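You operate a simulated robot arm through the tools that you are given. There is no shell and no other tool.

You run a simulated two-armed robot. Do the job below in one go: nothing can be reset, and whatever is moved stays where it is left.

Task
Take the cord on the top of the teal bench and put it away on the bottom shelf of the yellow bench. Stack the 24 mm small ring from the top of the teal bench on top of the 22 mm small ring. Stack the 47 mm small block from the top of the teal bench on top of the 50 mm small block. Fetch the ticket block from the top of the teal bench and set it on the high left shelf of the near side rack. Press the green spinner button three times. Put the cube on the top of the blue table away on the top of the yellow bench. Stack the teal tape roll from the top of the blue table on top of the orange tape roll. The order is free. Set down upright: ticket block.
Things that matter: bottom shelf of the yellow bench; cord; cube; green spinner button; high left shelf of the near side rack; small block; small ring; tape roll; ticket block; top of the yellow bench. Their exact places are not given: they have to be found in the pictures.

Only the result counts: the job must be done as asked and must still hold three seconds after the hand-in. Knocking over, shifting, dropping, spilling or breaking anything else fails it.

Robot
Two 7-joint arms with fingered hands on one trunk, on a base that moves. Base frame: it is fixed to the floor where the robot stands at the start and does not move with it; the origin is under the middle of the robot, x ahead of it, y to its left, z up. Readings come in m, degrees, newtons and seconds.
The left shoulder is at the start at [0.07, 0.162, 1.121], the right one opposite. With the tool pointing down near the work surface each hand reaches from about 0.34 to 0.82 m from the robot's upright axis, wherever it stands, measured 20 degrees to its own side. Places, roughly: bottom shelf of the yellow bench [0.9, 3, 0.1]; cord (3x9x3 cm) [1.7, -1, 0.9]; cube [0, 1.5, 0.75]; green spinner button [2.5, 1.1, 0.7]; high left shelf of the near side rack [0.8, -2.8, 1.5]; small block [1.75, -0.5, 0.75]; small ring [1.5, -1, 0.75]; tape roll [-0.25, 1.5, 0.75]; ticket block [2, -0.5, 0.75]; top of the yellow bench [0.9, 3, 0.9]. Payload 4 kg a hand.
Tool frame (each hand has its own): the origin (TCP) lies between the finger pads and is the grasp point; the fingertips stand 0.026 m ahead of it; z points along the fingers, y is the line along which they close. The gripper opens to 0.132 m; its body begins 0.073 m behind the TCP. The gripper is a hand of 4 fingers: y runs from the thumb to the fingers, the wrist lies at [0, 0, -0.224] in the tool frame.
Orientation is that of the tool frame in the base frame, as a unit quaternion [x, y, z, w]. With the fingers straight down and closing along the base's y, the tool's x points along the base's -x, its y along +y and its z along -z.

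Tools
- The arms move only by the tool apply_moves. It takes "left_moves", "right_moves" or both (then of equal length, played together; a hand with none holds still); each is a list of rows, each a list of 6 numbers: the shift along the tool's x, y, z in m, then the turn, a rotation vector about the tool's x, y, z in degrees. In form: [[tx, ty, tz, wx, wy, wz], ...]. A call has 1 to 20 rows; each row shifts and turns the commanded pose from where the row before left it, along the tool's axes as they then stand. A row lasts 0.2 s, in which the tool goes at most 0.05 m and 8.6 degrees; a call with a longer step from one row to the next is refused whole. Where a pose cannot be reached the arm comes as near as it can. A force on the tool above 40 N (or 10 N above the force at the start of the call, whichever is more), or a blocked arm, ends the call early, and 0.2 s more pass. In this call time passes only in rows, and 0.2 s behind the last. The reply holds the time, the measured pose of the TCP, the force on the tool along the base axes, the opening and the grip force, in the units named above and with some noise, with the torque about the TCP (base axes, N m) and any sound that the robot's microphone picked up.
- Cameras (640 x 400 px; columns grow to the right, rows downward): "scene" is now at [0.142, 0.0098, 1.3578]; the picture's right is [0.12, -0.99, 0.00], its down [-0.48, -0.06, -0.88] and it looks along [0.87, 0.10, -0.48] (base axes); focal length 257 px, centre (320, 200). "left" rides on the left gripper at [-0.073, 0.006, -0.093] in its tool frame; the picture's right is [-0.08, -1.00, 0.00], its down [0.78, -0.06, -0.62] and it looks along [0.62, -0.05, 0.79] (tool axes); focal length 230 px, centre (320, 200). "right" rides on the right gripper at [0.073, 0.006, -0.094] in its tool frame; the picture's right is [-0.08, 1.00, 0.00], its down [-0.79, -0.06, -0.62] and it looks along [-0.61, -0.05, 0.79] (tool axes); focal length 230 px, centre (320, 200).
- camera(camera): a new picture of that camera. It takes no simulated time.
- move_column(by): slides the trunk up (or, below 0, down) by that many m; the arms and the scene camera ride with it, the base frame stays. It gives what a move gives, with no picture.
- base_move(legs): drives the robot by 1 to 6 legs, each [ahead, left, turn to the left] in m, m and degrees, along the robot's own axes; the way and the turn of a leg run together, so that a leg with both is an arc; at most 1.5 m and 180 degrees a leg. The arms and the cameras ride along, it lands a little off, and it stops where it bumps. It gives what a move gives.
- finger_targets(finger1, finger2, finger3, thumb_bend, hand): sets how far each is bent, from 0 (flat) to 100 (curled in); at 30 the hand is open as for a grip, at 70 the pads meet at the TCP. One left out holds its place. A second passes; each finger stops where it meets its share of the squeeze, and holds until it gets a number again. It is the only way to open and close the hand. It gives what a move gives, with no picture; readings hold the bend of each and the force on the fingers (four entries, about 0 where the hand has none), thumb and palm.
- aim_head(pan, tilt): turns the head with the scene camera to pan (to the left, within 86 degrees either way) and tilt (down, from -29 to 69), counted from straight ahead of the robot. It gives what a move gives.
- locate(camera, pixels): for up to 12 pixels [column, row] of the newest picture of that camera ("zoom" is the newest enlarged one), the place [x, y, z] in the base frame of the surface seen there, good to about 0.003 m. It takes no simulated time.
- close_up(camera, box): a new picture of the part [left, top, right, bottom] of that camera's present view, enlarged. It takes no simulated time.
- job_done(): hands the job in; it is judged then, once.

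Unless the task says otherwise, let go and move clear before handing in.

The tools are called after "Call:" by a JSON object that holds its "fn" and its "kwargs". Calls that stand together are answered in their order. apply_moves: Moves the arms, as the interface text tells. Its arguments: {"type":"object","properties":{"left_moves":{"type":"array"},"right_moves":{"type":"array"}},"required":[]} The other tools are called the same way: move_column (by) moves the trunk up or down; finger_targets (finger1, finger2, finger3, thumb_bend, hand) moves the fingers one by one; base_move (legs) drives the base; aim_head (pan, tilt) turns the head that bears the scene camera; camera (camera) takes a picture; locate (camera, pixels) gives the place of the surface under pixels of a picture; close_up (camera, box) takes an enlarged picture of a part of a camera's view; job_done () hands the job in.

At the start:

```text
time: 0.0
left_eef_pos: [0.5693, 0.2008, 1.105]
left_ee_rot: [0.001, 1.0, -0.001, -0.001]
left_force: [0.9, 0.3, 0.3]
left_ft_torque: [0.01, -0.04, 0.03]
left_grip_width: 0.1319
left_grip_force: 0.0
left_shape: jaw
left_bend: [30.0, 30.0, 30.0, 30.0]
left_finger forces: [0.0, 0.0, 0.1, 0.0, 0.0, 0.1]
right_eef_pos: [0.57, -0.1816, 1.086]
right_ee_rot: [0.002, 1.0, 0.001, 0.0]
right_force: [-0.1, -0.9, 1.2]
right_ft_torque: [-0.02, -0.01, -0.01]
right_grip_width: 0.1319
right_grip_force: 0.1
right_shape: jaw
right_bend: [30.0, 30.0, 30.0, 30.0]
right_finger forces: [0.1, 0.0, 0.1, 0.0, 0.0, 0.0]
trunk travel left (down, up): [-0.6, 0.34]
robot x, y, heading: [0.0013, 0.0003, 0.0]
head pan, tilt (commanded): [6.6, 28.9]
```

scene: 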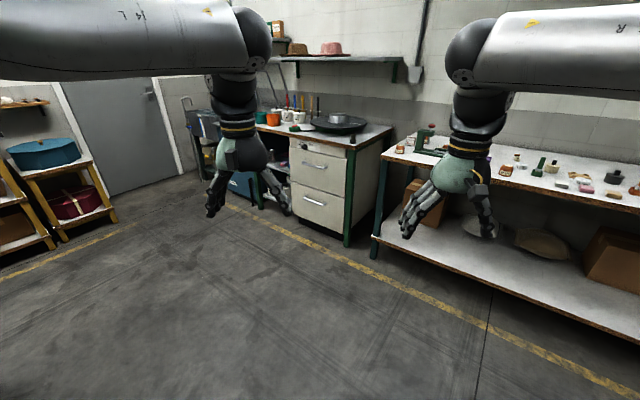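
right: 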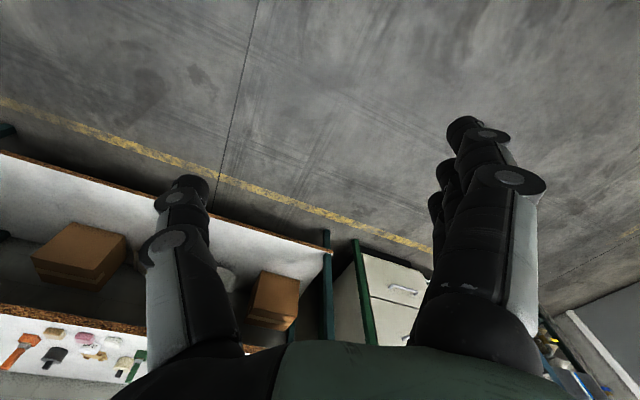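
left: 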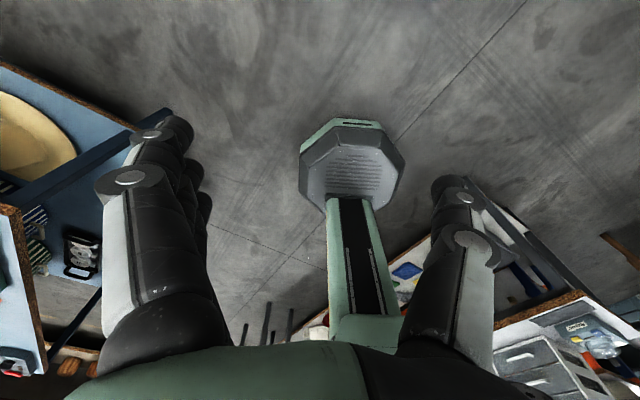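

The scene picture shows a bench with small items at right (columns 380-640, rows 130-210), probably the teal bench. I'll look around with the head first.

Call:
{"fn": "aim_head", "kwargs": {"pan": -35, "tilt": 20}}

Call:
{"fn": "camera", "kwargs": {"camera": "scene"}}

Call:
{"fn": "aim_head", "kwargs": {"pan": -80, "tilt": 20}}

Call:
{"fn": "camera", "kwargs": {"camera": "scene"}}

Call:
{"fn": "aim_head", "kwargs": {"pan": 40, "tilt": 20}}

Call:
{"fn": "camera", "kwargs": {"camera": "scene"}}

Call:
{"fn": "aim_head", "kwargs": {"pan": 86, "tilt": 25}}

Call:
{"fn": "camera", "kwargs": {"camera": "scene"}}

```text
time: 1.1
left_eef_pos: [0.5691, 0.201, 1.1065]
left_ee_rot: [0.0, 1.0, 0.0, 0.0]
left_force: [0.0, -0.1, 0.0]
left_ft_torque: [-0.01, -0.02, 0.0]
left_grip_width: 0.1319
left_grip_force: 0.2
left_shape: jaw
left_bend: [30.0, 30.0, 30.0, 30.0]
left_finger forces: [0.0, 0.1, 0.1, 0.0, 0.1, 0.0]
right_eef_pos: [0.5679, -0.1815, 1.0843]
right_ee_rot: [0.0, 1.0, 0.0, 0.0]
right_force: [0.3, 0.5, 0.1]
right_ft_torque: [-0.01, -0.02, 0.02]
right_grip_width: 0.132
right_grip_force: 0.1
right_shape: jaw
right_bend: [30.0, 30.0, 30.0, 30.0]
right_finger forces: [0.1, 0.1, 0.0, 0.0, 0.1, 0.0]
trunk travel left (down, up): [-0.6, 0.34]
robot x, y, heading: [0.0012, -0.0017, 0.1]
head pan, tilt (commanded): [-35.0, 20.0]
```

```text
taken
```

scene: 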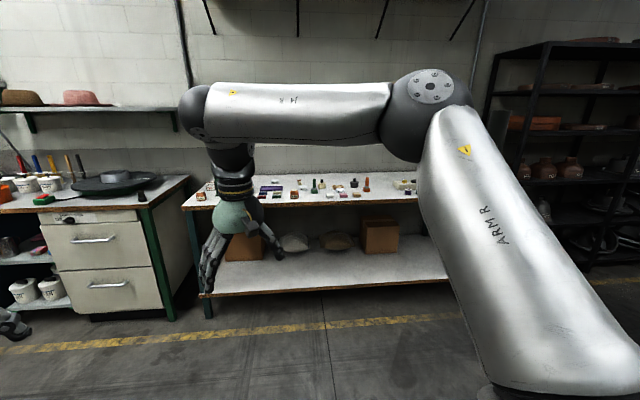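

```text
time: 2.2
left_eef_pos: [0.5689, 0.201, 1.1052]
left_ee_rot: [0.0, 1.0, 0.0, 0.0]
left_force: [0.4, 0.8, 0.0]
left_ft_torque: [0.02, -0.02, -0.01]
left_grip_width: 0.1317
left_grip_force: 0.0
left_shape: jaw
left_bend: [30.0, 30.0, 30.0, 30.0]
left_finger forces: [0.1, 0.1, 0.0, 0.0, 0.0, 0.0]
right_eef_pos: [0.5702, -0.1805, 1.0852]
right_ee_rot: [0.0, 1.0, 0.0, 0.0]
right_force: [-0.2, 0.7, -0.4]
right_ft_torque: [0.03, 0.04, -0.02]
right_grip_width: 0.1317
right_grip_force: 0.1
right_shape: jaw
right_bend: [30.0, 30.0, 30.0, 30.0]
right_finger forces: [0.0, 0.0, 0.1, 0.0, 0.0, 0.0]
trunk travel left (down, up): [-0.6, 0.34]
robot x, y, heading: [0.001, -0.0026, -0.0]
head pan, tilt (commanded): [-80.0, 20.0]
```

```text
taken
```

scene: 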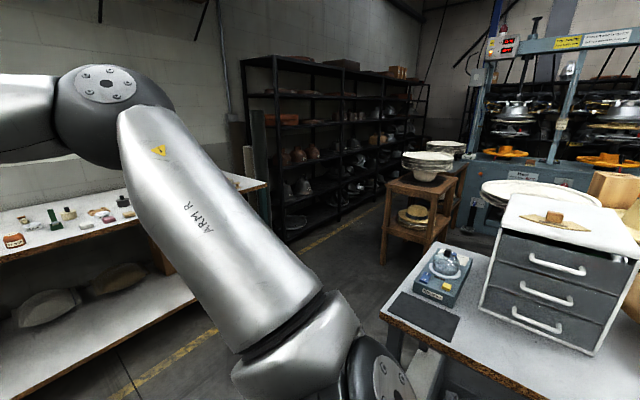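

```text
time: 4.2
left_eef_pos: [0.5688, 0.202, 1.1051]
left_ee_rot: [0.0, 1.0, 0.0, 0.0]
left_force: [0.1, 0.3, -0.3]
left_ft_torque: [0.01, 0.02, -0.01]
left_grip_width: 0.1316
left_grip_force: 0.0
left_shape: jaw
left_bend: [30.0, 30.0, 30.0, 30.0]
left_finger forces: [0.1, 0.1, 0.0, 0.1, 0.0, 0.0]
right_eef_pos: [0.569, -0.1796, 1.0854]
right_ee_rot: [0.001, 1.0, 0.0, 0.0]
right_force: [0.2, -0.4, 0.4]
right_ft_torque: [-0.02, 0.01, 0.04]
right_grip_width: 0.1319
right_grip_force: 0.1
right_shape: jaw
right_bend: [30.0, 30.0, 30.0, 30.0]
right_finger forces: [0.1, 0.0, 0.0, 0.0, 0.0, 0.0]
trunk travel left (down, up): [-0.6, 0.34]
robot x, y, heading: [-0.005, 0.0011, -0.3]
head pan, tilt (commanded): [40.0, 20.0]
```

```text
taken
```

scene: 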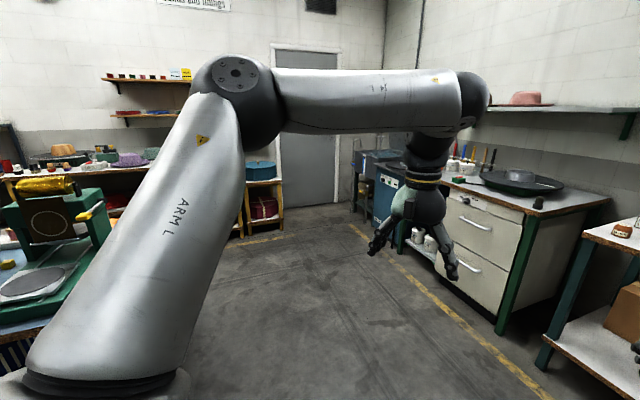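

```text
time: 5.3
left_eef_pos: [0.5685, 0.2011, 1.1061]
left_ee_rot: [0.0, 1.0, 0.0, 0.001]
left_force: [-0.2, 0.4, -0.3]
left_ft_torque: [-0.03, 0.0, -0.04]
left_grip_width: 0.1318
left_grip_force: 0.0
left_shape: jaw
left_bend: [30.0, 30.0, 30.0, 30.0]
left_finger forces: [0.0, 0.0, 0.1, 0.0, 0.0, 0.2]
right_eef_pos: [0.5706, -0.1807, 1.0846]
right_ee_rot: [0.001, 1.0, -0.001, -0.001]
right_force: [-0.2, -0.1, 0.2]
right_ft_torque: [-0.01, 0.01, -0.01]
right_grip_width: 0.1318
right_grip_force: 0.0
right_shape: jaw
right_bend: [30.0, 30.0, 30.0, 30.0]
right_finger forces: [0.1, 0.0, 0.1, 0.0, 0.0, 0.1]
trunk travel left (down, up): [-0.6, 0.34]
robot x, y, heading: [-0.0011, -0.0003, -0.1]
head pan, tilt (commanded): [85.9, 25.0]
```

```text
taken
```

scene: 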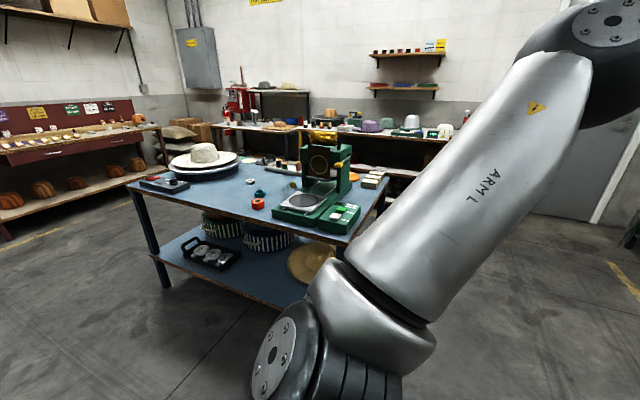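

The scene picture at pan 86 shows the blue table, with an orange/teal ring around (258,195)-(258,204) and green press items; I'll zoom in and locate things there.

Call:
{"fn": "close_up", "kwargs": {"camera": "scene", "box": [120, 130, 400, 305]}}

Call:
{"fn": "locate", "kwargs": {"camera": "scene", "pixels": [[258, 204], [258, 193], [295, 183], [310, 200], [345, 215], [128, 182], [385, 170], [340, 240], [380, 150], [215, 123], [420, 138], [372, 180]]}}

```text
2.29 times, centred on (260, 218) of scene
```

zoom: 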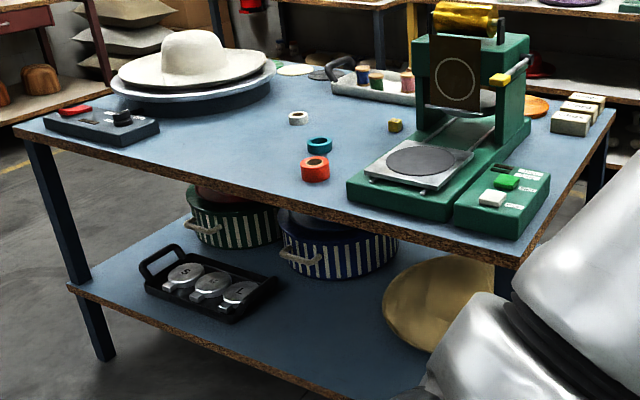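

```text
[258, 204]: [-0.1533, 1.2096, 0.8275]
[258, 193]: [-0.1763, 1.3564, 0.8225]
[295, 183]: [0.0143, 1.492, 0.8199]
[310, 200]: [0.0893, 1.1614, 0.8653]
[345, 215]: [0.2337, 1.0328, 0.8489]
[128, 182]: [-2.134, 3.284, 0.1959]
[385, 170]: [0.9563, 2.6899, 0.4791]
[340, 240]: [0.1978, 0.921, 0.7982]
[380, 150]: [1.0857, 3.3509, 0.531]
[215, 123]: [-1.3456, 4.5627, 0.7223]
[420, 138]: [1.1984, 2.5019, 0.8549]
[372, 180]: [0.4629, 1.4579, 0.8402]
```

The blue table has the orange, teal and white tape rolls and a yellow cube at zoom (394,125). Next I'll look for the yellow bench and get more views.

Call:
{"fn": "aim_head", "kwargs": {"pan": 62, "tilt": 15}}

Call:
{"fn": "camera", "kwargs": {"camera": "scene"}}

Call:
{"fn": "close_up", "kwargs": {"camera": "scene", "box": [0, 100, 320, 300]}}

Call:
{"fn": "close_up", "kwargs": {"camera": "scene", "box": [320, 100, 640, 300]}}

```text
time: 6.2
left_eef_pos: [0.5677, 0.2016, 1.1062]
left_ee_rot: [0.0, 1.0, 0.0, -0.001]
left_force: [0.8, 0.5, -0.5]
left_ft_torque: [0.0, 0.0, 0.0]
left_grip_width: 0.1318
left_grip_force: 0.1
left_shape: jaw
left_bend: [30.0, 30.0, 30.0, 30.0]
left_finger forces: [0.0, 0.0, 0.0, 0.0, 0.1, 0.0]
right_eef_pos: [0.5697, -0.1814, 1.0864]
right_ee_rot: [0.001, 1.0, 0.0, 0.0]
right_force: [-0.3, 0.0, 0.8]
right_ft_torque: [0.01, -0.02, -0.02]
right_grip_width: 0.1318
right_grip_force: 0.1
right_shape: jaw
right_bend: [30.0, 30.0, 30.0, 30.0]
right_finger forces: [0.0, 0.0, 0.1, 0.1, 0.1, 0.0]
trunk travel left (down, up): [-0.6, 0.34]
robot x, y, heading: [0.0053, -0.0006, 0.1]
head pan, tilt (commanded): [62.0, 15.0]
```

```text
taken
```

scene: 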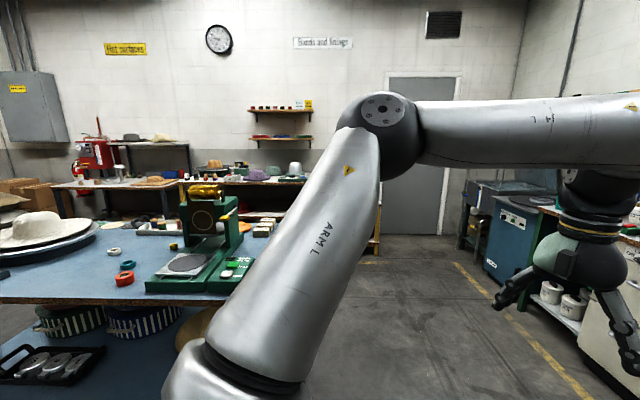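

```text
2.00 times, centred on (160, 200) of scene
```

zoom: 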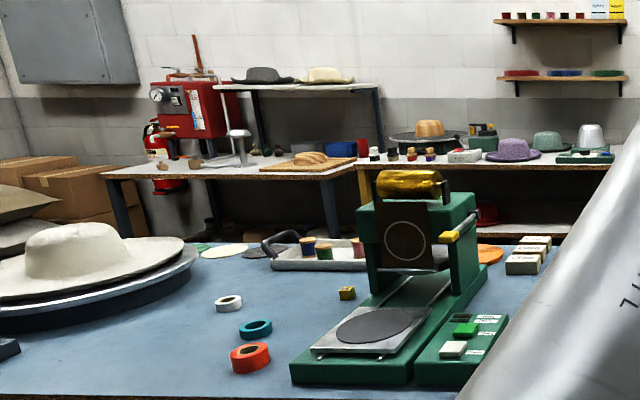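

```text
2.00 times, centred on (480, 200) of scene
```

zoom: 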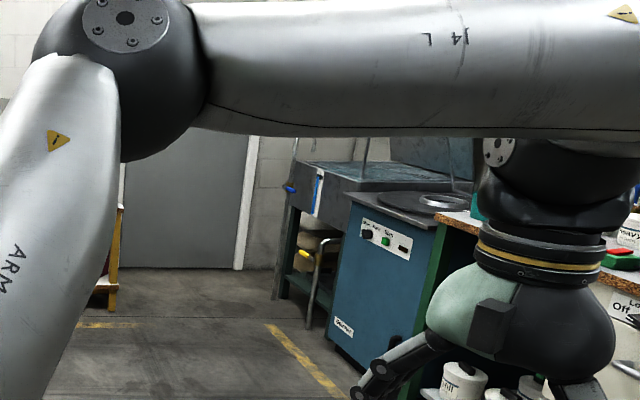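

The yellow bench is the one behind the blue table with yellow legs. Now I'll look toward the teal bench and the spinner to get their geometry.

Call:
{"fn": "aim_head", "kwargs": {"pan": -28, "tilt": 22}}

Call:
{"fn": "close_up", "kwargs": {"camera": "scene", "box": [180, 120, 440, 282]}}

Call:
{"fn": "camera", "kwargs": {"camera": "scene"}}

```text
time: 7.9
left_eef_pos: [0.5688, 0.2013, 1.1056]
left_ee_rot: [0.0, 1.0, 0.001, 0.001]
left_force: [0.5, -0.7, 0.5]
left_ft_torque: [0.01, -0.01, 0.03]
left_grip_width: 0.1319
left_grip_force: 0.0
left_shape: jaw
left_bend: [30.0, 30.0, 30.0, 30.0]
left_finger forces: [0.1, 0.1, 0.0, 0.1, 0.1, 0.0]
right_eef_pos: [0.569, -0.1811, 1.0854]
right_ee_rot: [0.001, 1.0, 0.0, 0.0]
right_force: [-0.2, 0.4, -0.2]
right_ft_torque: [0.0, -0.01, 0.0]
right_grip_width: 0.1317
right_grip_force: 0.1
right_shape: jaw
right_bend: [30.0, 30.0, 30.0, 30.0]
right_finger forces: [0.1, 0.0, 0.0, 0.0, 0.0, 0.1]
trunk travel left (down, up): [-0.6, 0.34]
robot x, y, heading: [-0.0001, 0.0016, 0.3]
head pan, tilt (commanded): [-28.0, 22.0]
```

```text
2.46 times, centred on (310, 201) of scene
```

zoom: 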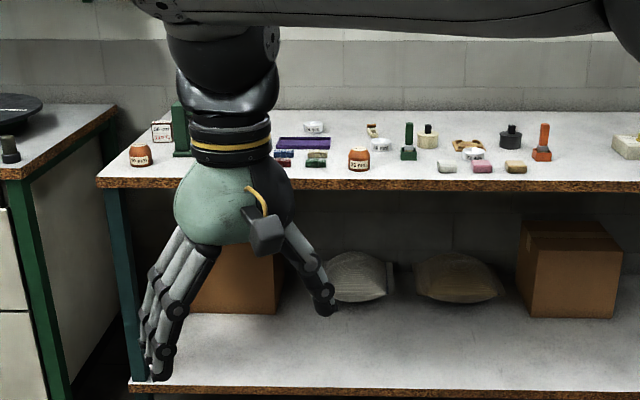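

```text
taken
```

scene: 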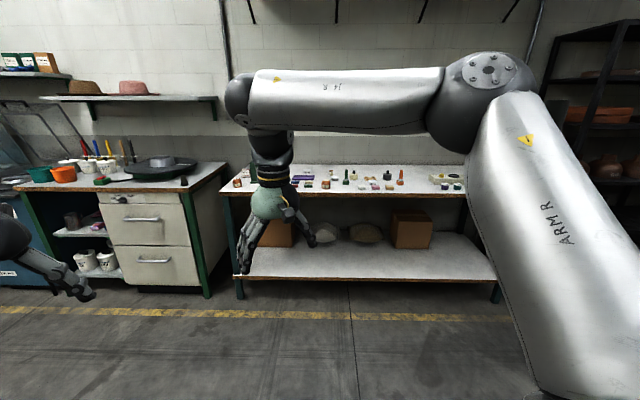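

Call:
{"fn": "locate", "kwargs": {"camera": "scene", "pixels": [[225, 196], [465, 196], [350, 193], [240, 184], [326, 184], [346, 176], [401, 178], [440, 178], [250, 275], [400, 280], [185, 184], [160, 170]]}}

Call:
{"fn": "locate", "kwargs": {"camera": "zoom", "pixels": [[140, 155], [358, 160], [408, 140], [428, 135], [511, 135], [541, 145], [472, 155], [375, 130], [316, 125], [305, 142], [447, 167], [626, 145]]}}

```text
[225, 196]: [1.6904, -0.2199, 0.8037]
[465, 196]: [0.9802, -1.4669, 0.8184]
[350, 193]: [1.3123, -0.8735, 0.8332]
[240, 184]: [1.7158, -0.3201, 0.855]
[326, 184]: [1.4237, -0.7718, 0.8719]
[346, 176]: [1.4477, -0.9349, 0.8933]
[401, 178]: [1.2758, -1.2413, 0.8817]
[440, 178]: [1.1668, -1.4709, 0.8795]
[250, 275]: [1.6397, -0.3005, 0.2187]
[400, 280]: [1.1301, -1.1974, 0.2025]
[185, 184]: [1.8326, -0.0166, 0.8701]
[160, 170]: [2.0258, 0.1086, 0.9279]
```

```text
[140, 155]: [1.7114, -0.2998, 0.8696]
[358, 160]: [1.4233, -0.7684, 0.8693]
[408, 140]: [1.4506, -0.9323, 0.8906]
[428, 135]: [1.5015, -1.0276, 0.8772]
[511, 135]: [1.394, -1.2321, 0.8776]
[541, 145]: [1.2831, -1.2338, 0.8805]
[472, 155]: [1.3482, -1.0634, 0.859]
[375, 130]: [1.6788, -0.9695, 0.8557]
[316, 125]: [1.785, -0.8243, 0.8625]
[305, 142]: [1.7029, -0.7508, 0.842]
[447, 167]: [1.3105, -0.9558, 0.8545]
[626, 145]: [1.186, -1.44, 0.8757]
```

The teal bench's front edge runs from about (1.69,-0.22) to (0.98,-1.47), so its face is at a heading near -30°. I'll drive toward it, staying back for a look.

Call:
{"fn": "base_move", "kwargs": {"legs": [[0, 0, -30], [0.9, -0.06, 0]]}}

Call:
{"fn": "aim_head", "kwargs": {"pan": 0, "tilt": 35}}

Call:
{"fn": "camera", "kwargs": {"camera": "scene"}}

Call:
{"fn": "close_up", "kwargs": {"camera": "scene", "box": [160, 120, 480, 320]}}

```text
time: 14.1
left_eef_pos: [1.3494, -0.6034, 1.1064]
left_ee_rot: [0.255, 0.967, 0.0, -0.001]
left_force: [-0.6, 0.5, -0.5]
left_ft_torque: [0.02, 0.06, 0.0]
left_grip_width: 0.1318
left_grip_force: 0.2
left_shape: jaw
left_bend: [30.0, 30.0, 30.0, 30.0]
left_finger forces: [0.0, 0.0, 0.0, 0.0, 0.0, 0.0]
right_eef_pos: [1.1614, -0.9359, 1.085]
right_ee_rot: [0.256, 0.967, 0.0, -0.001]
right_force: [0.4, -0.2, -0.6]
right_ft_torque: [-0.02, 0.0, -0.03]
right_grip_width: 0.1317
right_grip_force: 0.2
right_shape: jaw
right_bend: [30.0, 30.0, 30.0, 30.0]
right_finger forces: [0.0, 0.0, 0.0, 0.1, 0.0, 0.1]
trunk travel left (down, up): [-0.6, 0.34]
robot x, y, heading: [0.7556, -0.4997, -29.9]
head pan, tilt (commanded): [-28.0, 22.0]
```

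```text
time: 15.0
left_eef_pos: [1.3486, -0.6026, 1.1082]
left_ee_rot: [0.254, 0.967, 0.0, 0.0]
left_force: [-0.2, 0.3, 0.4]
left_ft_torque: [0.02, 0.02, -0.01]
left_grip_width: 0.1322
left_grip_force: 0.1
left_shape: jaw
left_bend: [30.0, 30.0, 30.0, 30.0]
left_finger forces: [0.0, 0.0, 0.1, 0.0, 0.1, 0.0]
right_eef_pos: [1.1612, -0.9354, 1.085]
right_ee_rot: [0.255, 0.967, -0.001, 0.0]
right_force: [-0.4, 0.6, 0.2]
right_ft_torque: [0.01, -0.02, 0.04]
right_grip_width: 0.1317
right_grip_force: 0.0
right_shape: jaw
right_bend: [30.0, 30.0, 30.0, 30.0]
right_finger forces: [0.2, 0.1, 0.1, 0.0, 0.1, 0.0]
trunk travel left (down, up): [-0.6, 0.34]
robot x, y, heading: [0.7534, -0.4989, -29.5]
head pan, tilt (commanded): [0.0, 35.0]
```

```text
taken
```

scene: 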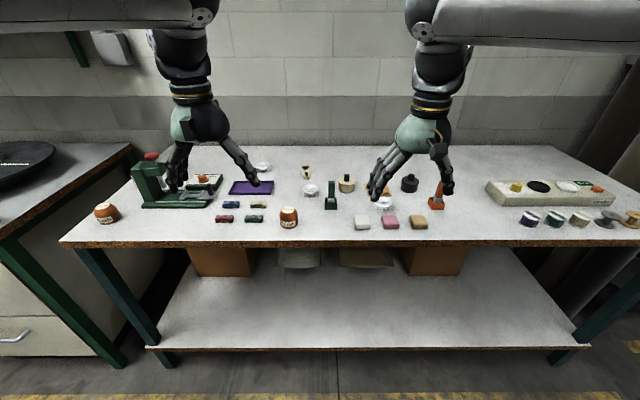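

```text
2.00 times, centred on (320, 220) of scene
```

zoom: 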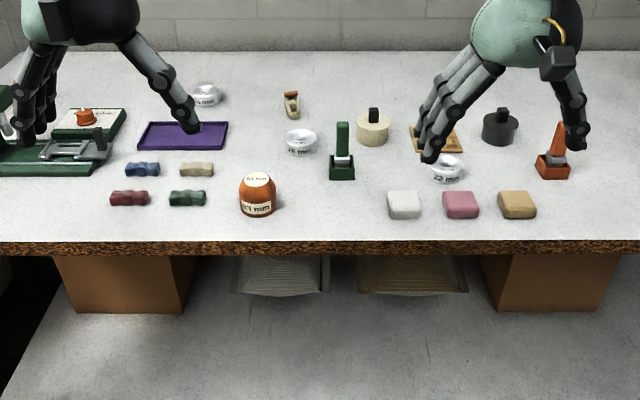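

The bench has labelled rings (zoom (447,170) "22 mm", (300,140), (205,95)), orange round blocks, and more. I'll zoom in on parts to read the labels.

Call:
{"fn": "close_up", "kwargs": {"camera": "scene", "box": [80, 145, 200, 225]}}

Call:
{"fn": "close_up", "kwargs": {"camera": "scene", "box": [200, 150, 320, 230]}}

Call:
{"fn": "close_up", "kwargs": {"camera": "scene", "box": [320, 160, 460, 240]}}

Call:
{"fn": "close_up", "kwargs": {"camera": "scene", "box": [470, 160, 640, 240]}}

```text
5.00 times, centred on (140, 185) of scene
```

zoom: 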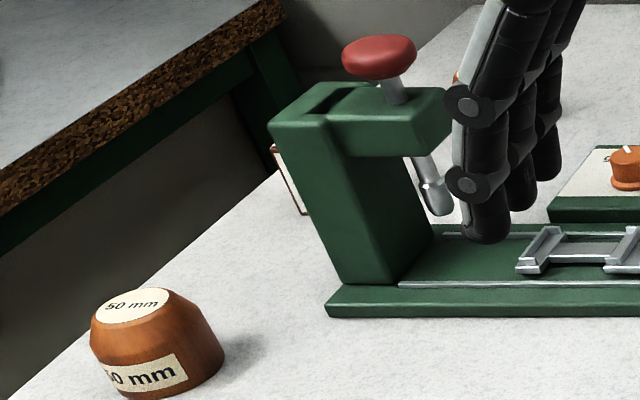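

```text
5.00 times, centred on (260, 190) of scene
```

zoom: 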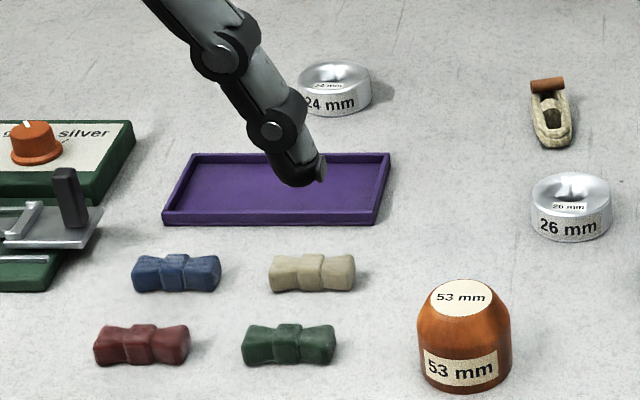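

```text
4.57 times, centred on (390, 200) of scene
```

zoom: 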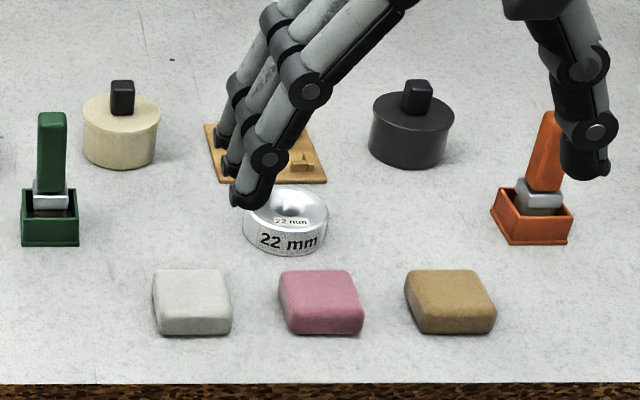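

```text
3.76 times, centred on (555, 200) of scene
```

zoom: 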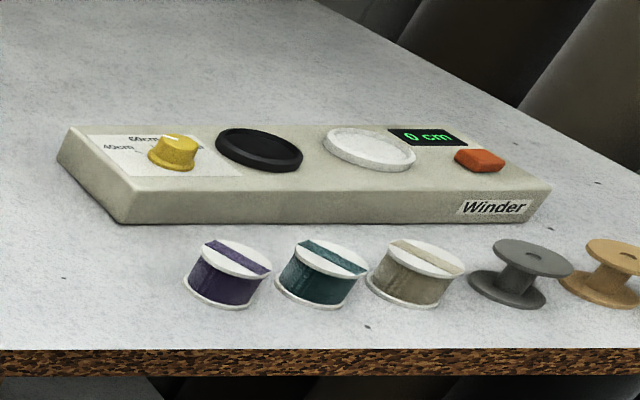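

I can read 50 mm, 53 mm blocks and 24, 26, 22 mm rings; the cord is the hank at the third zoom (550,110); the ticket block and 47 mm block aren't clear yet. I'll check the hand cameras.

Call:
{"fn": "camera", "kwargs": {"camera": "left"}}

Call:
{"fn": "camera", "kwargs": {"camera": "right"}}

```text
taken
```

left: 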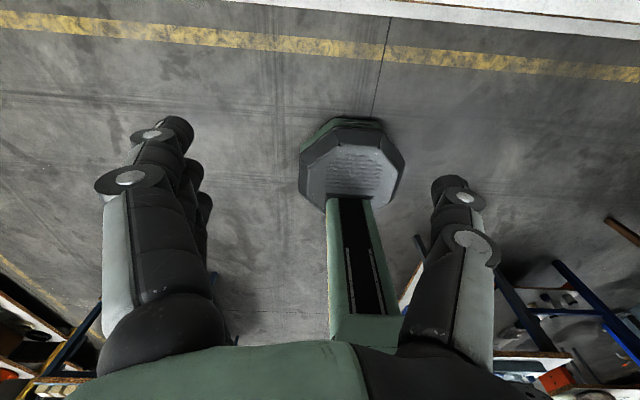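

```text
taken
```

right: 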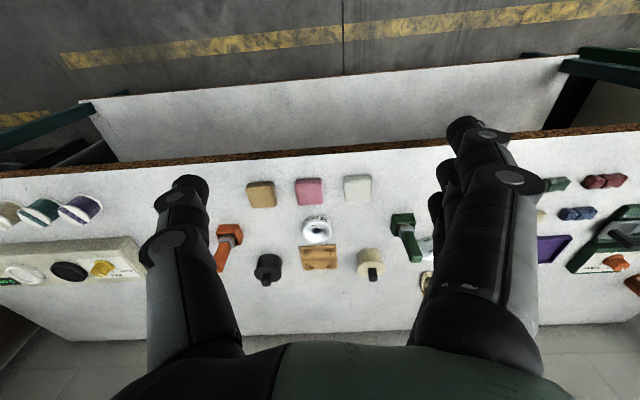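

The hands block part of the view, so I'll pull both back toward the robot a bit and look again.

Call:
{"fn": "apply_moves", "kwargs": {"left_moves": [[0.04, 0, 0, 0, 0, 0], [0.04, 0, 0, 0, 0, 0], [0.04, 0, 0, 0, 0, 0], [0.04, 0.02, 0, 0, 0, 0], [0.04, 0.03, 0, 0, 0, 0], [0.0, 0.04, 0, 0, 0, 0], [0.0, 0.04, 0, 0, 0, 0]], "right_moves": [[0.04, 0, 0, 0, 0, 0], [0.04, 0, 0, 0, 0, 0], [0.04, 0, 0, 0, 0, 0], [0.04, -0.02, 0, 0, 0, 0], [0.04, -0.03, 0, 0, 0, 0], [0.0, -0.04, 0, 0, 0, 0], [0.0, -0.04, 0, 0, 0, 0]]}}

Call:
{"fn": "camera", "kwargs": {"camera": "scene"}}

Call:
{"fn": "close_up", "kwargs": {"camera": "scene", "box": [80, 130, 320, 280]}}

```text
time: 16.6
left_eef_pos: [1.2507, -0.4167, 1.0902]
left_ee_rot: [0.255, 0.967, 0.0, -0.002]
left_force: [-0.9, -0.3, 0.9]
left_ft_torque: [-0.03, 0.07, 0.02]
left_grip_width: 0.132
left_grip_force: 0.0
left_shape: jaw
left_bend: [30.0, 30.0, 30.0, 30.0]
left_finger forces: [0.0, 0.1, 0.0, 0.0, 0.0, 0.0]
left hand out of reach, approached as far as the arm can: row 6, 7
right_eef_pos: [0.9303, -0.9492, 1.0811]
right_ee_rot: [0.254, 0.967, 0.0, 0.0]
right_force: [0.0, 0.6, -0.1]
right_ft_torque: [0.01, 0.01, -0.03]
right_grip_width: 0.1318
right_grip_force: 0.0
right_shape: jaw
right_bend: [30.0, 30.0, 30.0, 30.0]
right_finger forces: [0.1, 0.1, 0.0, 0.0, 0.0, 0.0]
right hand out of reach, approached as far as the arm can: row 7
trunk travel left (down, up): [-0.6, 0.34]
robot x, y, heading: [0.7552, -0.4978, -29.4]
head pan, tilt (commanded): [0.0, 35.0]
```

```text
taken
```

scene: 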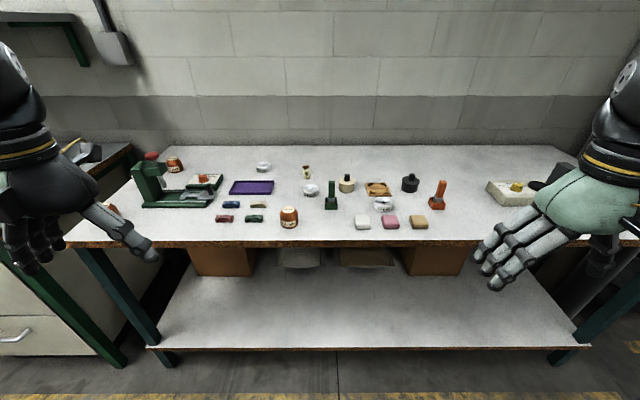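

```text
2.67 times, centred on (200, 205) of scene
```

zoom: 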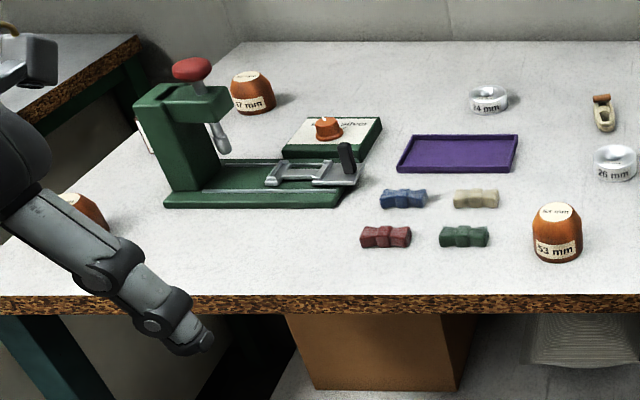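

Now the 47 mm block is visible at zoom (253,93) and the ticket block's white edge at (145,130). I'll locate the main items.

Call:
{"fn": "locate", "kwargs": {"camera": "zoom", "pixels": [[251, 78], [253, 100], [145, 125], [489, 95], [487, 106], [603, 97], [603, 125], [615, 160], [100, 215], [192, 70], [557, 212], [330, 130]]}}

Call:
{"fn": "locate", "kwargs": {"camera": "scene", "pixels": [[382, 202], [382, 209], [362, 222], [390, 221], [418, 221], [376, 189], [347, 184], [437, 195], [330, 195], [320, 240], [320, 148], [64, 240]]}}

Call:
{"fn": "close_up", "kwargs": {"camera": "scene", "box": [60, 140, 220, 240]}}

Call:
{"fn": "close_up", "kwargs": {"camera": "scene", "box": [240, 150, 400, 250]}}

```text
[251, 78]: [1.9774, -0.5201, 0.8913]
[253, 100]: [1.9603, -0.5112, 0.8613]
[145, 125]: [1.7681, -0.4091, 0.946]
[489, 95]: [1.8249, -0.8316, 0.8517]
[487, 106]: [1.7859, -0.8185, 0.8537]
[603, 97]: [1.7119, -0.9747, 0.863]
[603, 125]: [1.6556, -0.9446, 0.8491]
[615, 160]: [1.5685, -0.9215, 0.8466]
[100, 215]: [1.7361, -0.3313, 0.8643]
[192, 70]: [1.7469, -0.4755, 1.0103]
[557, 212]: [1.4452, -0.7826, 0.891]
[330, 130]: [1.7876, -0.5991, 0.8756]
```

```text
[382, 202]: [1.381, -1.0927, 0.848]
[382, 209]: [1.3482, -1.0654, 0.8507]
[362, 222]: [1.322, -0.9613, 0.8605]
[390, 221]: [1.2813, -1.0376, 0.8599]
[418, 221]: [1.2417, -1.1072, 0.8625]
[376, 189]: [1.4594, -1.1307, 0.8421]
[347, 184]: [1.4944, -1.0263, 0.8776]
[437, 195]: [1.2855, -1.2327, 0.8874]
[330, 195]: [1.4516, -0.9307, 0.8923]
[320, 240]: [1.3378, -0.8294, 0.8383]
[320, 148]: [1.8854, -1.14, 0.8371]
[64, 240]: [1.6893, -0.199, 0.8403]
```

```text
4.00 times, centred on (140, 190) of scene
```

zoom: 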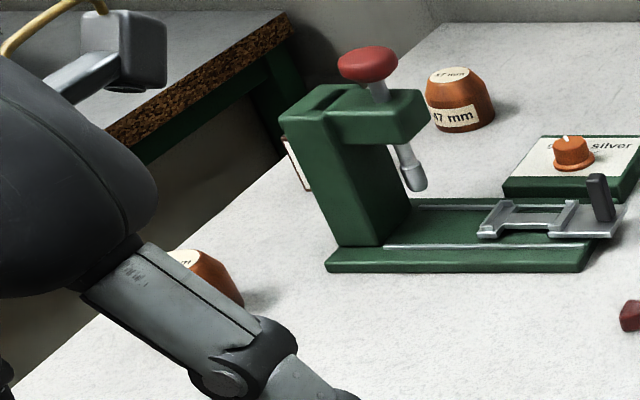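

```text
4.00 times, centred on (320, 200) of scene
```

zoom: 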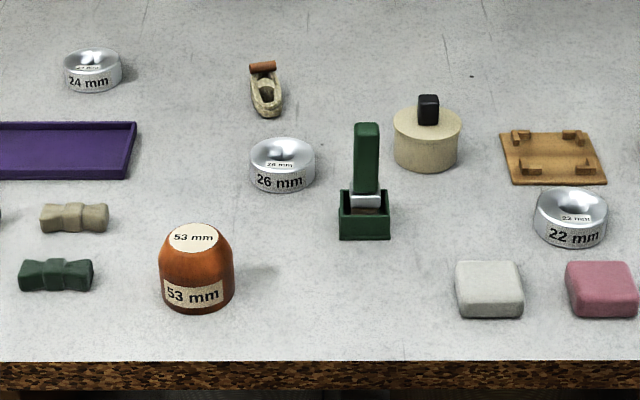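

Bench top is at z≈0.838. The ticket block is mostly hidden by the press post, so I'll zoom there and locate its visible edge precisely.

Call:
{"fn": "close_up", "kwargs": {"camera": "scene", "box": [110, 150, 190, 200]}}

```text
8.00 times, centred on (150, 175) of scene
```

zoom: 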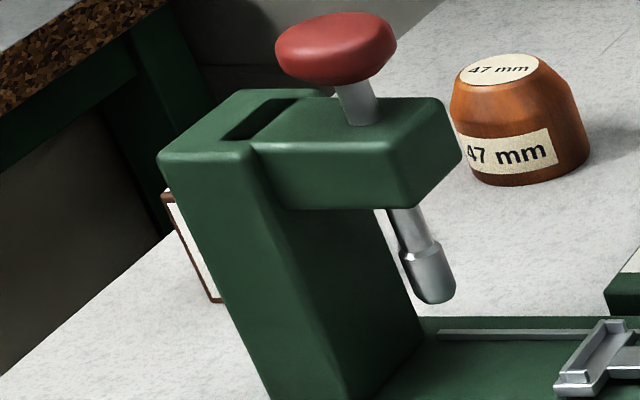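

Call:
{"fn": "locate", "kwargs": {"camera": "zoom", "pixels": [[166, 195], [185, 240], [205, 270], [215, 300], [190, 220], [500, 68], [470, 75], [535, 65], [505, 152], [220, 330], [340, 45], [250, 130]]}}

```text
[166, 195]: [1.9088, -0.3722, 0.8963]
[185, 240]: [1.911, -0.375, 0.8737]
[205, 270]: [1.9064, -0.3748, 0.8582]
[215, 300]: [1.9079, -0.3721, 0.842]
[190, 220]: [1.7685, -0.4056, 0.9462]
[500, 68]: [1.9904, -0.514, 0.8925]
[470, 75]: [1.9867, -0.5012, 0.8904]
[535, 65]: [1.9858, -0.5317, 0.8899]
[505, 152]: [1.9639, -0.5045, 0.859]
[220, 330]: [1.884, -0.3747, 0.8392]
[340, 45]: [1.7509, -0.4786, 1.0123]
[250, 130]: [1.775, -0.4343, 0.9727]
```

The ticket block's left edge is at about (1.908,-0.373), with the block about 6 cm tall. Next I'll check how far the open fingertips stand ahead of the TCP by locating the tips at (152,256) and (492,284).

Call:
{"fn": "camera", "kwargs": {"camera": "scene"}}

Call:
{"fn": "locate", "kwargs": {"camera": "scene", "pixels": [[152, 257], [148, 250], [493, 286], [497, 280], [480, 256], [480, 264], [600, 262], [596, 250], [35, 265], [130, 235], [545, 210], [600, 200]]}}

Call:
{"fn": "close_up", "kwargs": {"camera": "scene", "box": [440, 140, 640, 300]}}

```text
taken
```

scene: 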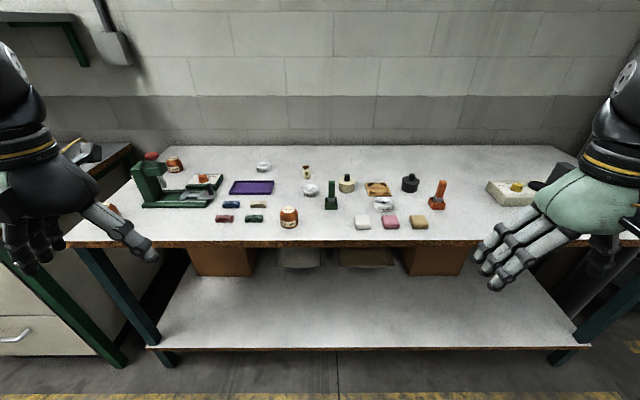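

```text
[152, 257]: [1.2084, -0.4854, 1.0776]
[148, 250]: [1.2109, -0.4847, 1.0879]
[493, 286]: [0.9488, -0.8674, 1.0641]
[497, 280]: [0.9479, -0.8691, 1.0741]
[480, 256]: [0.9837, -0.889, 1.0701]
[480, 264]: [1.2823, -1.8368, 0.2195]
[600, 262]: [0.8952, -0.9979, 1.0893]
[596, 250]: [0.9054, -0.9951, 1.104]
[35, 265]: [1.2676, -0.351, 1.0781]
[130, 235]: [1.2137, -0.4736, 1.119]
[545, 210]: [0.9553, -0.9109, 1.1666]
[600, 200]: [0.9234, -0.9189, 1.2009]
```

```text
2.50 times, centred on (540, 220) of scene
```

zoom: 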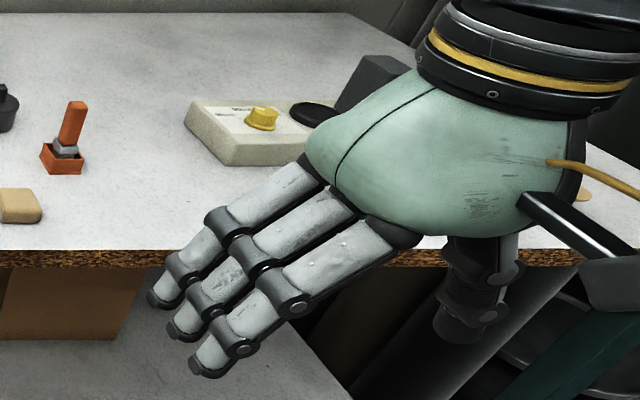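

Open fingertips stand about 0.02 m ahead of the TCP at ±0.08 m. I'll slide left and forward to work on the left end of the bench, keeping the hands back.

Call:
{"fn": "base_move", "kwargs": {"legs": [[0, 0.42, 0], [0.22, 0, 0]]}}

Call:
{"fn": "aim_head", "kwargs": {"pan": 10, "tilt": 45}}

Call:
{"fn": "camera", "kwargs": {"camera": "scene"}}

```text
time: 20.5
left_eef_pos: [1.649, -0.1599, 1.091]
left_ee_rot: [0.257, 0.966, 0.0, 0.0]
left_force: [-0.3, 0.5, -1.2]
left_ft_torque: [-0.04, -0.02, 0.02]
left_grip_width: 0.132
left_grip_force: 0.2
left_shape: jaw
left_bend: [30.0, 30.0, 30.0, 30.0]
left_finger forces: [0.0, 0.0, 0.0, 0.0, 0.0, 0.1]
right_eef_pos: [1.3263, -0.6908, 1.0809]
right_ee_rot: [0.258, 0.966, 0.0, 0.0]
right_force: [-0.1, 0.0, 0.1]
right_ft_torque: [0.0, -0.02, 0.03]
right_grip_width: 0.1318
right_grip_force: 0.0
right_shape: jaw
right_bend: [30.0, 30.0, 30.0, 30.0]
right_finger forces: [0.0, 0.0, 0.1, 0.1, 0.1, 0.0]
trunk travel left (down, up): [-0.6, 0.34]
robot x, y, heading: [1.1528, -0.2426, -29.8]
head pan, tilt (commanded): [0.0, 35.0]
```

```text
time: 21.2
left_eef_pos: [1.6494, -0.1611, 1.0906]
left_ee_rot: [0.258, 0.966, 0.001, 0.0]
left_force: [-0.4, 0.5, 1.7]
left_ft_torque: [0.0, 0.02, 0.03]
left_grip_width: 0.1316
left_grip_force: 0.0
left_shape: jaw
left_bend: [30.0, 30.0, 30.0, 30.0]
left_finger forces: [0.0, 0.0, 0.0, 0.0, 0.1, 0.0]
right_eef_pos: [1.3248, -0.6914, 1.0814]
right_ee_rot: [0.258, 0.966, 0.0, 0.0]
right_force: [0.1, -1.0, -0.3]
right_ft_torque: [0.01, -0.02, 0.0]
right_grip_width: 0.1323
right_grip_force: 0.0
right_shape: jaw
right_bend: [30.0, 30.0, 30.0, 30.0]
right_finger forces: [0.0, 0.1, 0.1, 0.0, 0.0, 0.0]
trunk travel left (down, up): [-0.6, 0.34]
robot x, y, heading: [1.1503, -0.2368, -30.0]
head pan, tilt (commanded): [10.0, 45.0]
```

```text
taken
```

scene: 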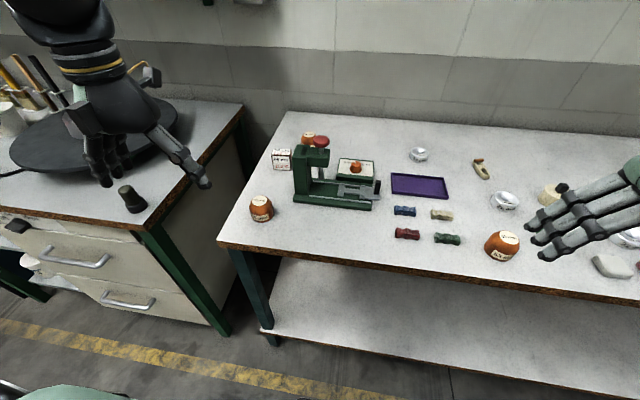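

The left section is now clearly visible: ticket block at (282,158), 47 mm block at (308,138), 50 mm block at (262,208). I'll zoom and locate.

Call:
{"fn": "close_up", "kwargs": {"camera": "scene", "box": [230, 120, 390, 220]}}

Call:
{"fn": "locate", "kwargs": {"camera": "zoom", "pixels": [[120, 318], [90, 340], [155, 335], [125, 380], [170, 120], [240, 115], [205, 165], [210, 125], [310, 65], [300, 90], [270, 150], [345, 240]]}}

```text
4.00 times, centred on (310, 170) of scene
```

zoom: 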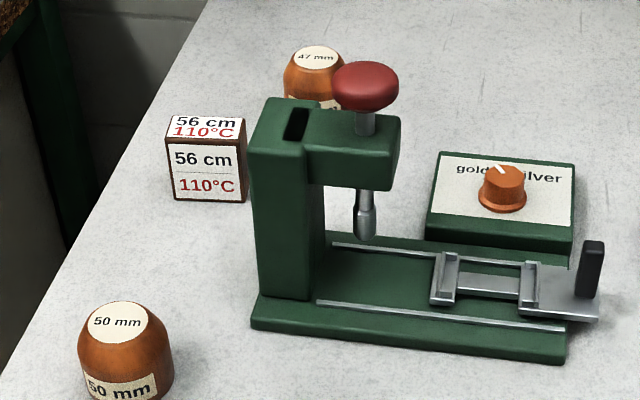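

```text
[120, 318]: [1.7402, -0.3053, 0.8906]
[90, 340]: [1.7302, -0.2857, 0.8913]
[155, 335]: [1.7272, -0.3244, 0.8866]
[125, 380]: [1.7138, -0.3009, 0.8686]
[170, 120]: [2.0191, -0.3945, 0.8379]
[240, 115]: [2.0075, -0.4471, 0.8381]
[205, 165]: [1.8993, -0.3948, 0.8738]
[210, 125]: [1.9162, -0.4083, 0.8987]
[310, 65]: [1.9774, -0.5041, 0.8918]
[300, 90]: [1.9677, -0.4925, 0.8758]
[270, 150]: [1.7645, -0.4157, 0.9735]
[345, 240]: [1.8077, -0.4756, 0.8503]
```

The ticket block reads "56 cm 110°C". I'll zoom in tighter to get the block corners and top disc extents.

Call:
{"fn": "close_up", "kwargs": {"camera": "scene", "box": [240, 130, 320, 180]}}

Call:
{"fn": "locate", "kwargs": {"camera": "zoom", "pixels": [[255, 160], [322, 178], [260, 125], [328, 130], [272, 235], [330, 238], [290, 140], [300, 190], [405, 22], [440, 50], [475, 32], [430, 100]]}}

Call:
{"fn": "close_up", "kwargs": {"camera": "scene", "box": [220, 180, 300, 230]}}

Call:
{"fn": "locate", "kwargs": {"camera": "zoom", "pixels": [[320, 160], [270, 165], [375, 180], [325, 200], [320, 135], [330, 270], [240, 230], [420, 240], [480, 175], [540, 190], [640, 260], [500, 120]]}}

```text
8.00 times, centred on (280, 155) of scene
```

zoom: 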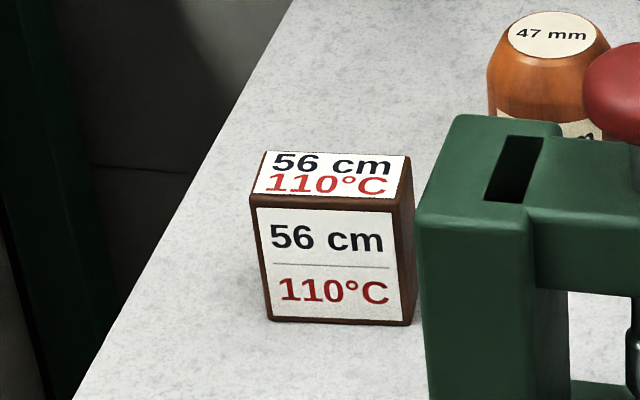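

```text
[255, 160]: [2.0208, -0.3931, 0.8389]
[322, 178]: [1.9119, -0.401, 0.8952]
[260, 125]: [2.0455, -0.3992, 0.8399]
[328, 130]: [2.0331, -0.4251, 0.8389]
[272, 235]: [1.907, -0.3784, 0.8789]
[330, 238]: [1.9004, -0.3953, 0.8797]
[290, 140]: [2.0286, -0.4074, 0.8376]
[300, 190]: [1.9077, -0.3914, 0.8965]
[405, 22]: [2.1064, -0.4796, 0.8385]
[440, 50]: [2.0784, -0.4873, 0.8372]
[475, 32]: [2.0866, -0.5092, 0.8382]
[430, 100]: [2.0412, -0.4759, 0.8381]
```

```text
8.00 times, centred on (260, 205) of scene
```

zoom: 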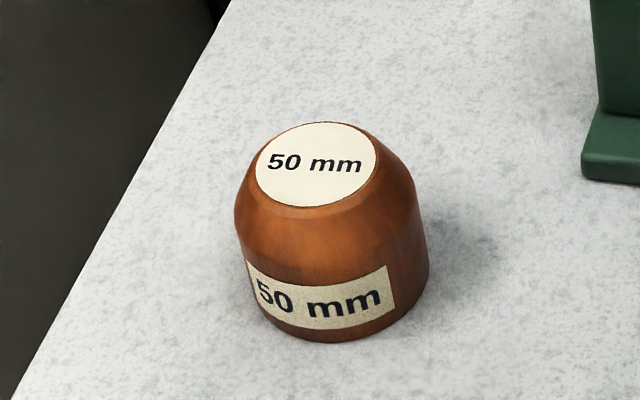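

```text
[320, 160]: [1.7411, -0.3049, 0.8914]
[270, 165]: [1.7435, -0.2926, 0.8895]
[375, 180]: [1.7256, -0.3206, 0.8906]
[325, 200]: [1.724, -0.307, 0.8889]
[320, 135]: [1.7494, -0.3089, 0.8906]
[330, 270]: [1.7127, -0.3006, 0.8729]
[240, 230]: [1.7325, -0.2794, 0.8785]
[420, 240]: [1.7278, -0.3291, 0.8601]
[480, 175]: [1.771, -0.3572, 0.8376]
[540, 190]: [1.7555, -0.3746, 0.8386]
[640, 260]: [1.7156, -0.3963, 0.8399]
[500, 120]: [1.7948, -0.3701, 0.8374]
```

I have the 50 mm block centre near (1.740,-0.307) with top z 0.891. I'll measure the press post and 47 mm block more closely.

Call:
{"fn": "close_up", "kwargs": {"camera": "scene", "box": [270, 125, 350, 175]}}

Call:
{"fn": "locate", "kwargs": {"camera": "zoom", "pixels": [[220, 165], [185, 250], [320, 165], [300, 250], [290, 285], [262, 75], [310, 75], [350, 60], [310, 55], [310, 95], [270, 120], [420, 90]]}}

Call:
{"fn": "close_up", "kwargs": {"camera": "scene", "box": [250, 130, 330, 180]}}

Call:
{"fn": "locate", "kwargs": {"camera": "zoom", "pixels": [[178, 192], [250, 195], [325, 200], [192, 158], [240, 162], [318, 160], [180, 215], [318, 225], [195, 310], [315, 310], [327, 250], [330, 180]]}}

```text
8.00 times, centred on (310, 150) of scene
```

zoom: 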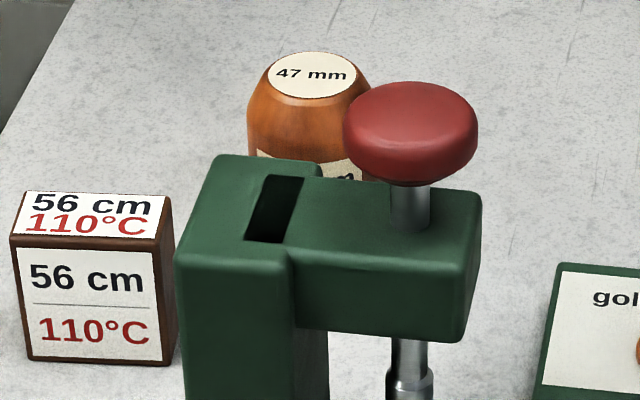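

```text
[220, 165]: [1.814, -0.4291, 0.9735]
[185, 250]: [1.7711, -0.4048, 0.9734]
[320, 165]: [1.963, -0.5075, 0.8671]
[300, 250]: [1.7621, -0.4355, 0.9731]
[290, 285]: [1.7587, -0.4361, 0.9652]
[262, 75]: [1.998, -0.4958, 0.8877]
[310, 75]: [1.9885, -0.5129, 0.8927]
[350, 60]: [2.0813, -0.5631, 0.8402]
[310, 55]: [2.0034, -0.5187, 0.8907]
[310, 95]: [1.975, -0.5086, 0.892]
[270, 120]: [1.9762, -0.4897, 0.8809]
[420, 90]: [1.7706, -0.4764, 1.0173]
```

```text
8.00 times, centred on (290, 155) of scene
```

zoom: 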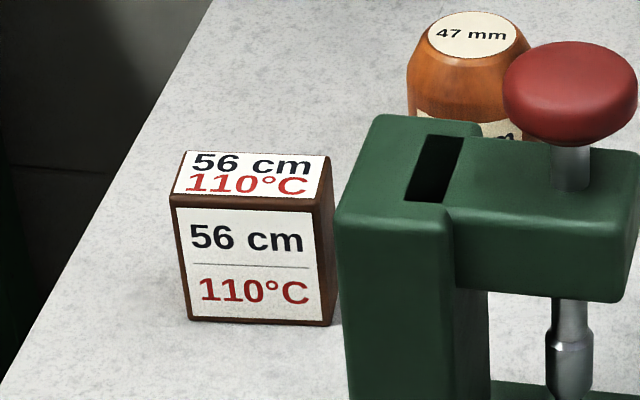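

```text
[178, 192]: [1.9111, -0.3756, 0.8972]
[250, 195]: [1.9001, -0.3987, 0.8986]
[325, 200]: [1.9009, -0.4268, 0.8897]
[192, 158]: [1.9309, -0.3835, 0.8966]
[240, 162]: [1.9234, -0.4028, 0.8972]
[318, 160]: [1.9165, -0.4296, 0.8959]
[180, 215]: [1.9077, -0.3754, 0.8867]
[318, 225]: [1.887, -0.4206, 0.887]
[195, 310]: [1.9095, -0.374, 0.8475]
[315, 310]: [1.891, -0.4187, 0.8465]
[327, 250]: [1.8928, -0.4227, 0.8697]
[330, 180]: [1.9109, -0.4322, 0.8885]
```

The ticket block is about 5 × 2.5 × 6 cm, centred near (1.910,-0.402). Before deciding how to grip it, I'll look at the rack where it must go.

Call:
{"fn": "aim_head", "kwargs": {"pan": -68, "tilt": 5}}

Call:
{"fn": "camera", "kwargs": {"camera": "scene"}}

Call:
{"fn": "close_up", "kwargs": {"camera": "scene", "box": [200, 60, 440, 210]}}

```text
time: 22.7
left_eef_pos: [1.6514, -0.1591, 1.0907]
left_ee_rot: [0.259, 0.966, 0.001, -0.001]
left_force: [0.2, -0.3, 0.1]
left_ft_torque: [0.03, -0.01, 0.01]
left_grip_width: 0.1317
left_grip_force: 0.1
left_shape: jaw
left_bend: [30.0, 30.0, 30.0, 30.0]
left_finger forces: [0.1, 0.1, 0.1, 0.0, 0.0, 0.0]
right_eef_pos: [1.3262, -0.6914, 1.0803]
right_ee_rot: [0.258, 0.966, 0.0, 0.001]
right_force: [-0.1, 0.5, 0.7]
right_ft_torque: [-0.02, 0.0, 0.0]
right_grip_width: 0.1319
right_grip_force: 0.1
right_shape: jaw
right_bend: [30.0, 30.0, 30.0, 30.0]
right_finger forces: [0.0, 0.0, 0.0, 0.1, 0.0, 0.1]
trunk travel left (down, up): [-0.6, 0.34]
robot x, y, heading: [1.1535, -0.2395, -29.9]
head pan, tilt (commanded): [-68.0, 5.0]
```

```text
taken
```

scene: 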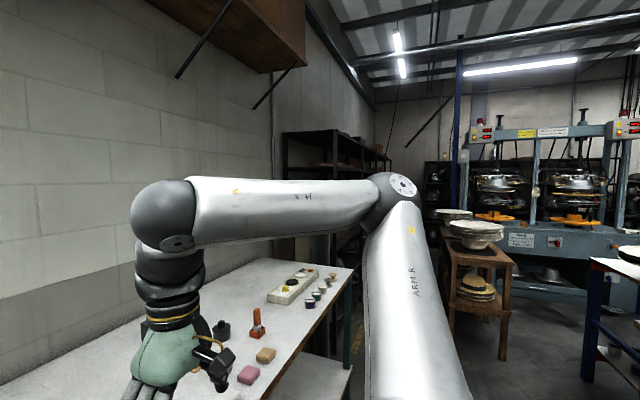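

```text
2.67 times, centred on (320, 135) of scene
```

zoom: 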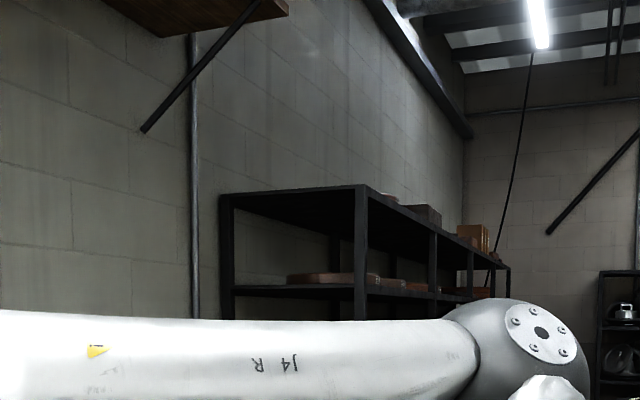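

The rack's upper part is visible; I'll locate its posts and upper shelf.

Call:
{"fn": "locate", "kwargs": {"camera": "zoom", "pixels": [[362, 192], [228, 200], [250, 290], [330, 290], [362, 280], [432, 230], [470, 255], [470, 293], [510, 270], [300, 277], [260, 280], [355, 312]]}}

```text
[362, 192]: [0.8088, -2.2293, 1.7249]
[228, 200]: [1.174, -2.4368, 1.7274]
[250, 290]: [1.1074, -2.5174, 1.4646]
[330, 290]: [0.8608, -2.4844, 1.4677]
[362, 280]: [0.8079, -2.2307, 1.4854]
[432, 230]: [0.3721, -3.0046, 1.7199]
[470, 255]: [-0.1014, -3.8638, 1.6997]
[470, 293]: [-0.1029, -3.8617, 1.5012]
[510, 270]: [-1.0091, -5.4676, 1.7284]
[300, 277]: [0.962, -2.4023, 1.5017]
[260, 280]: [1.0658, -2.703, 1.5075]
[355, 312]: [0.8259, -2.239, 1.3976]
```

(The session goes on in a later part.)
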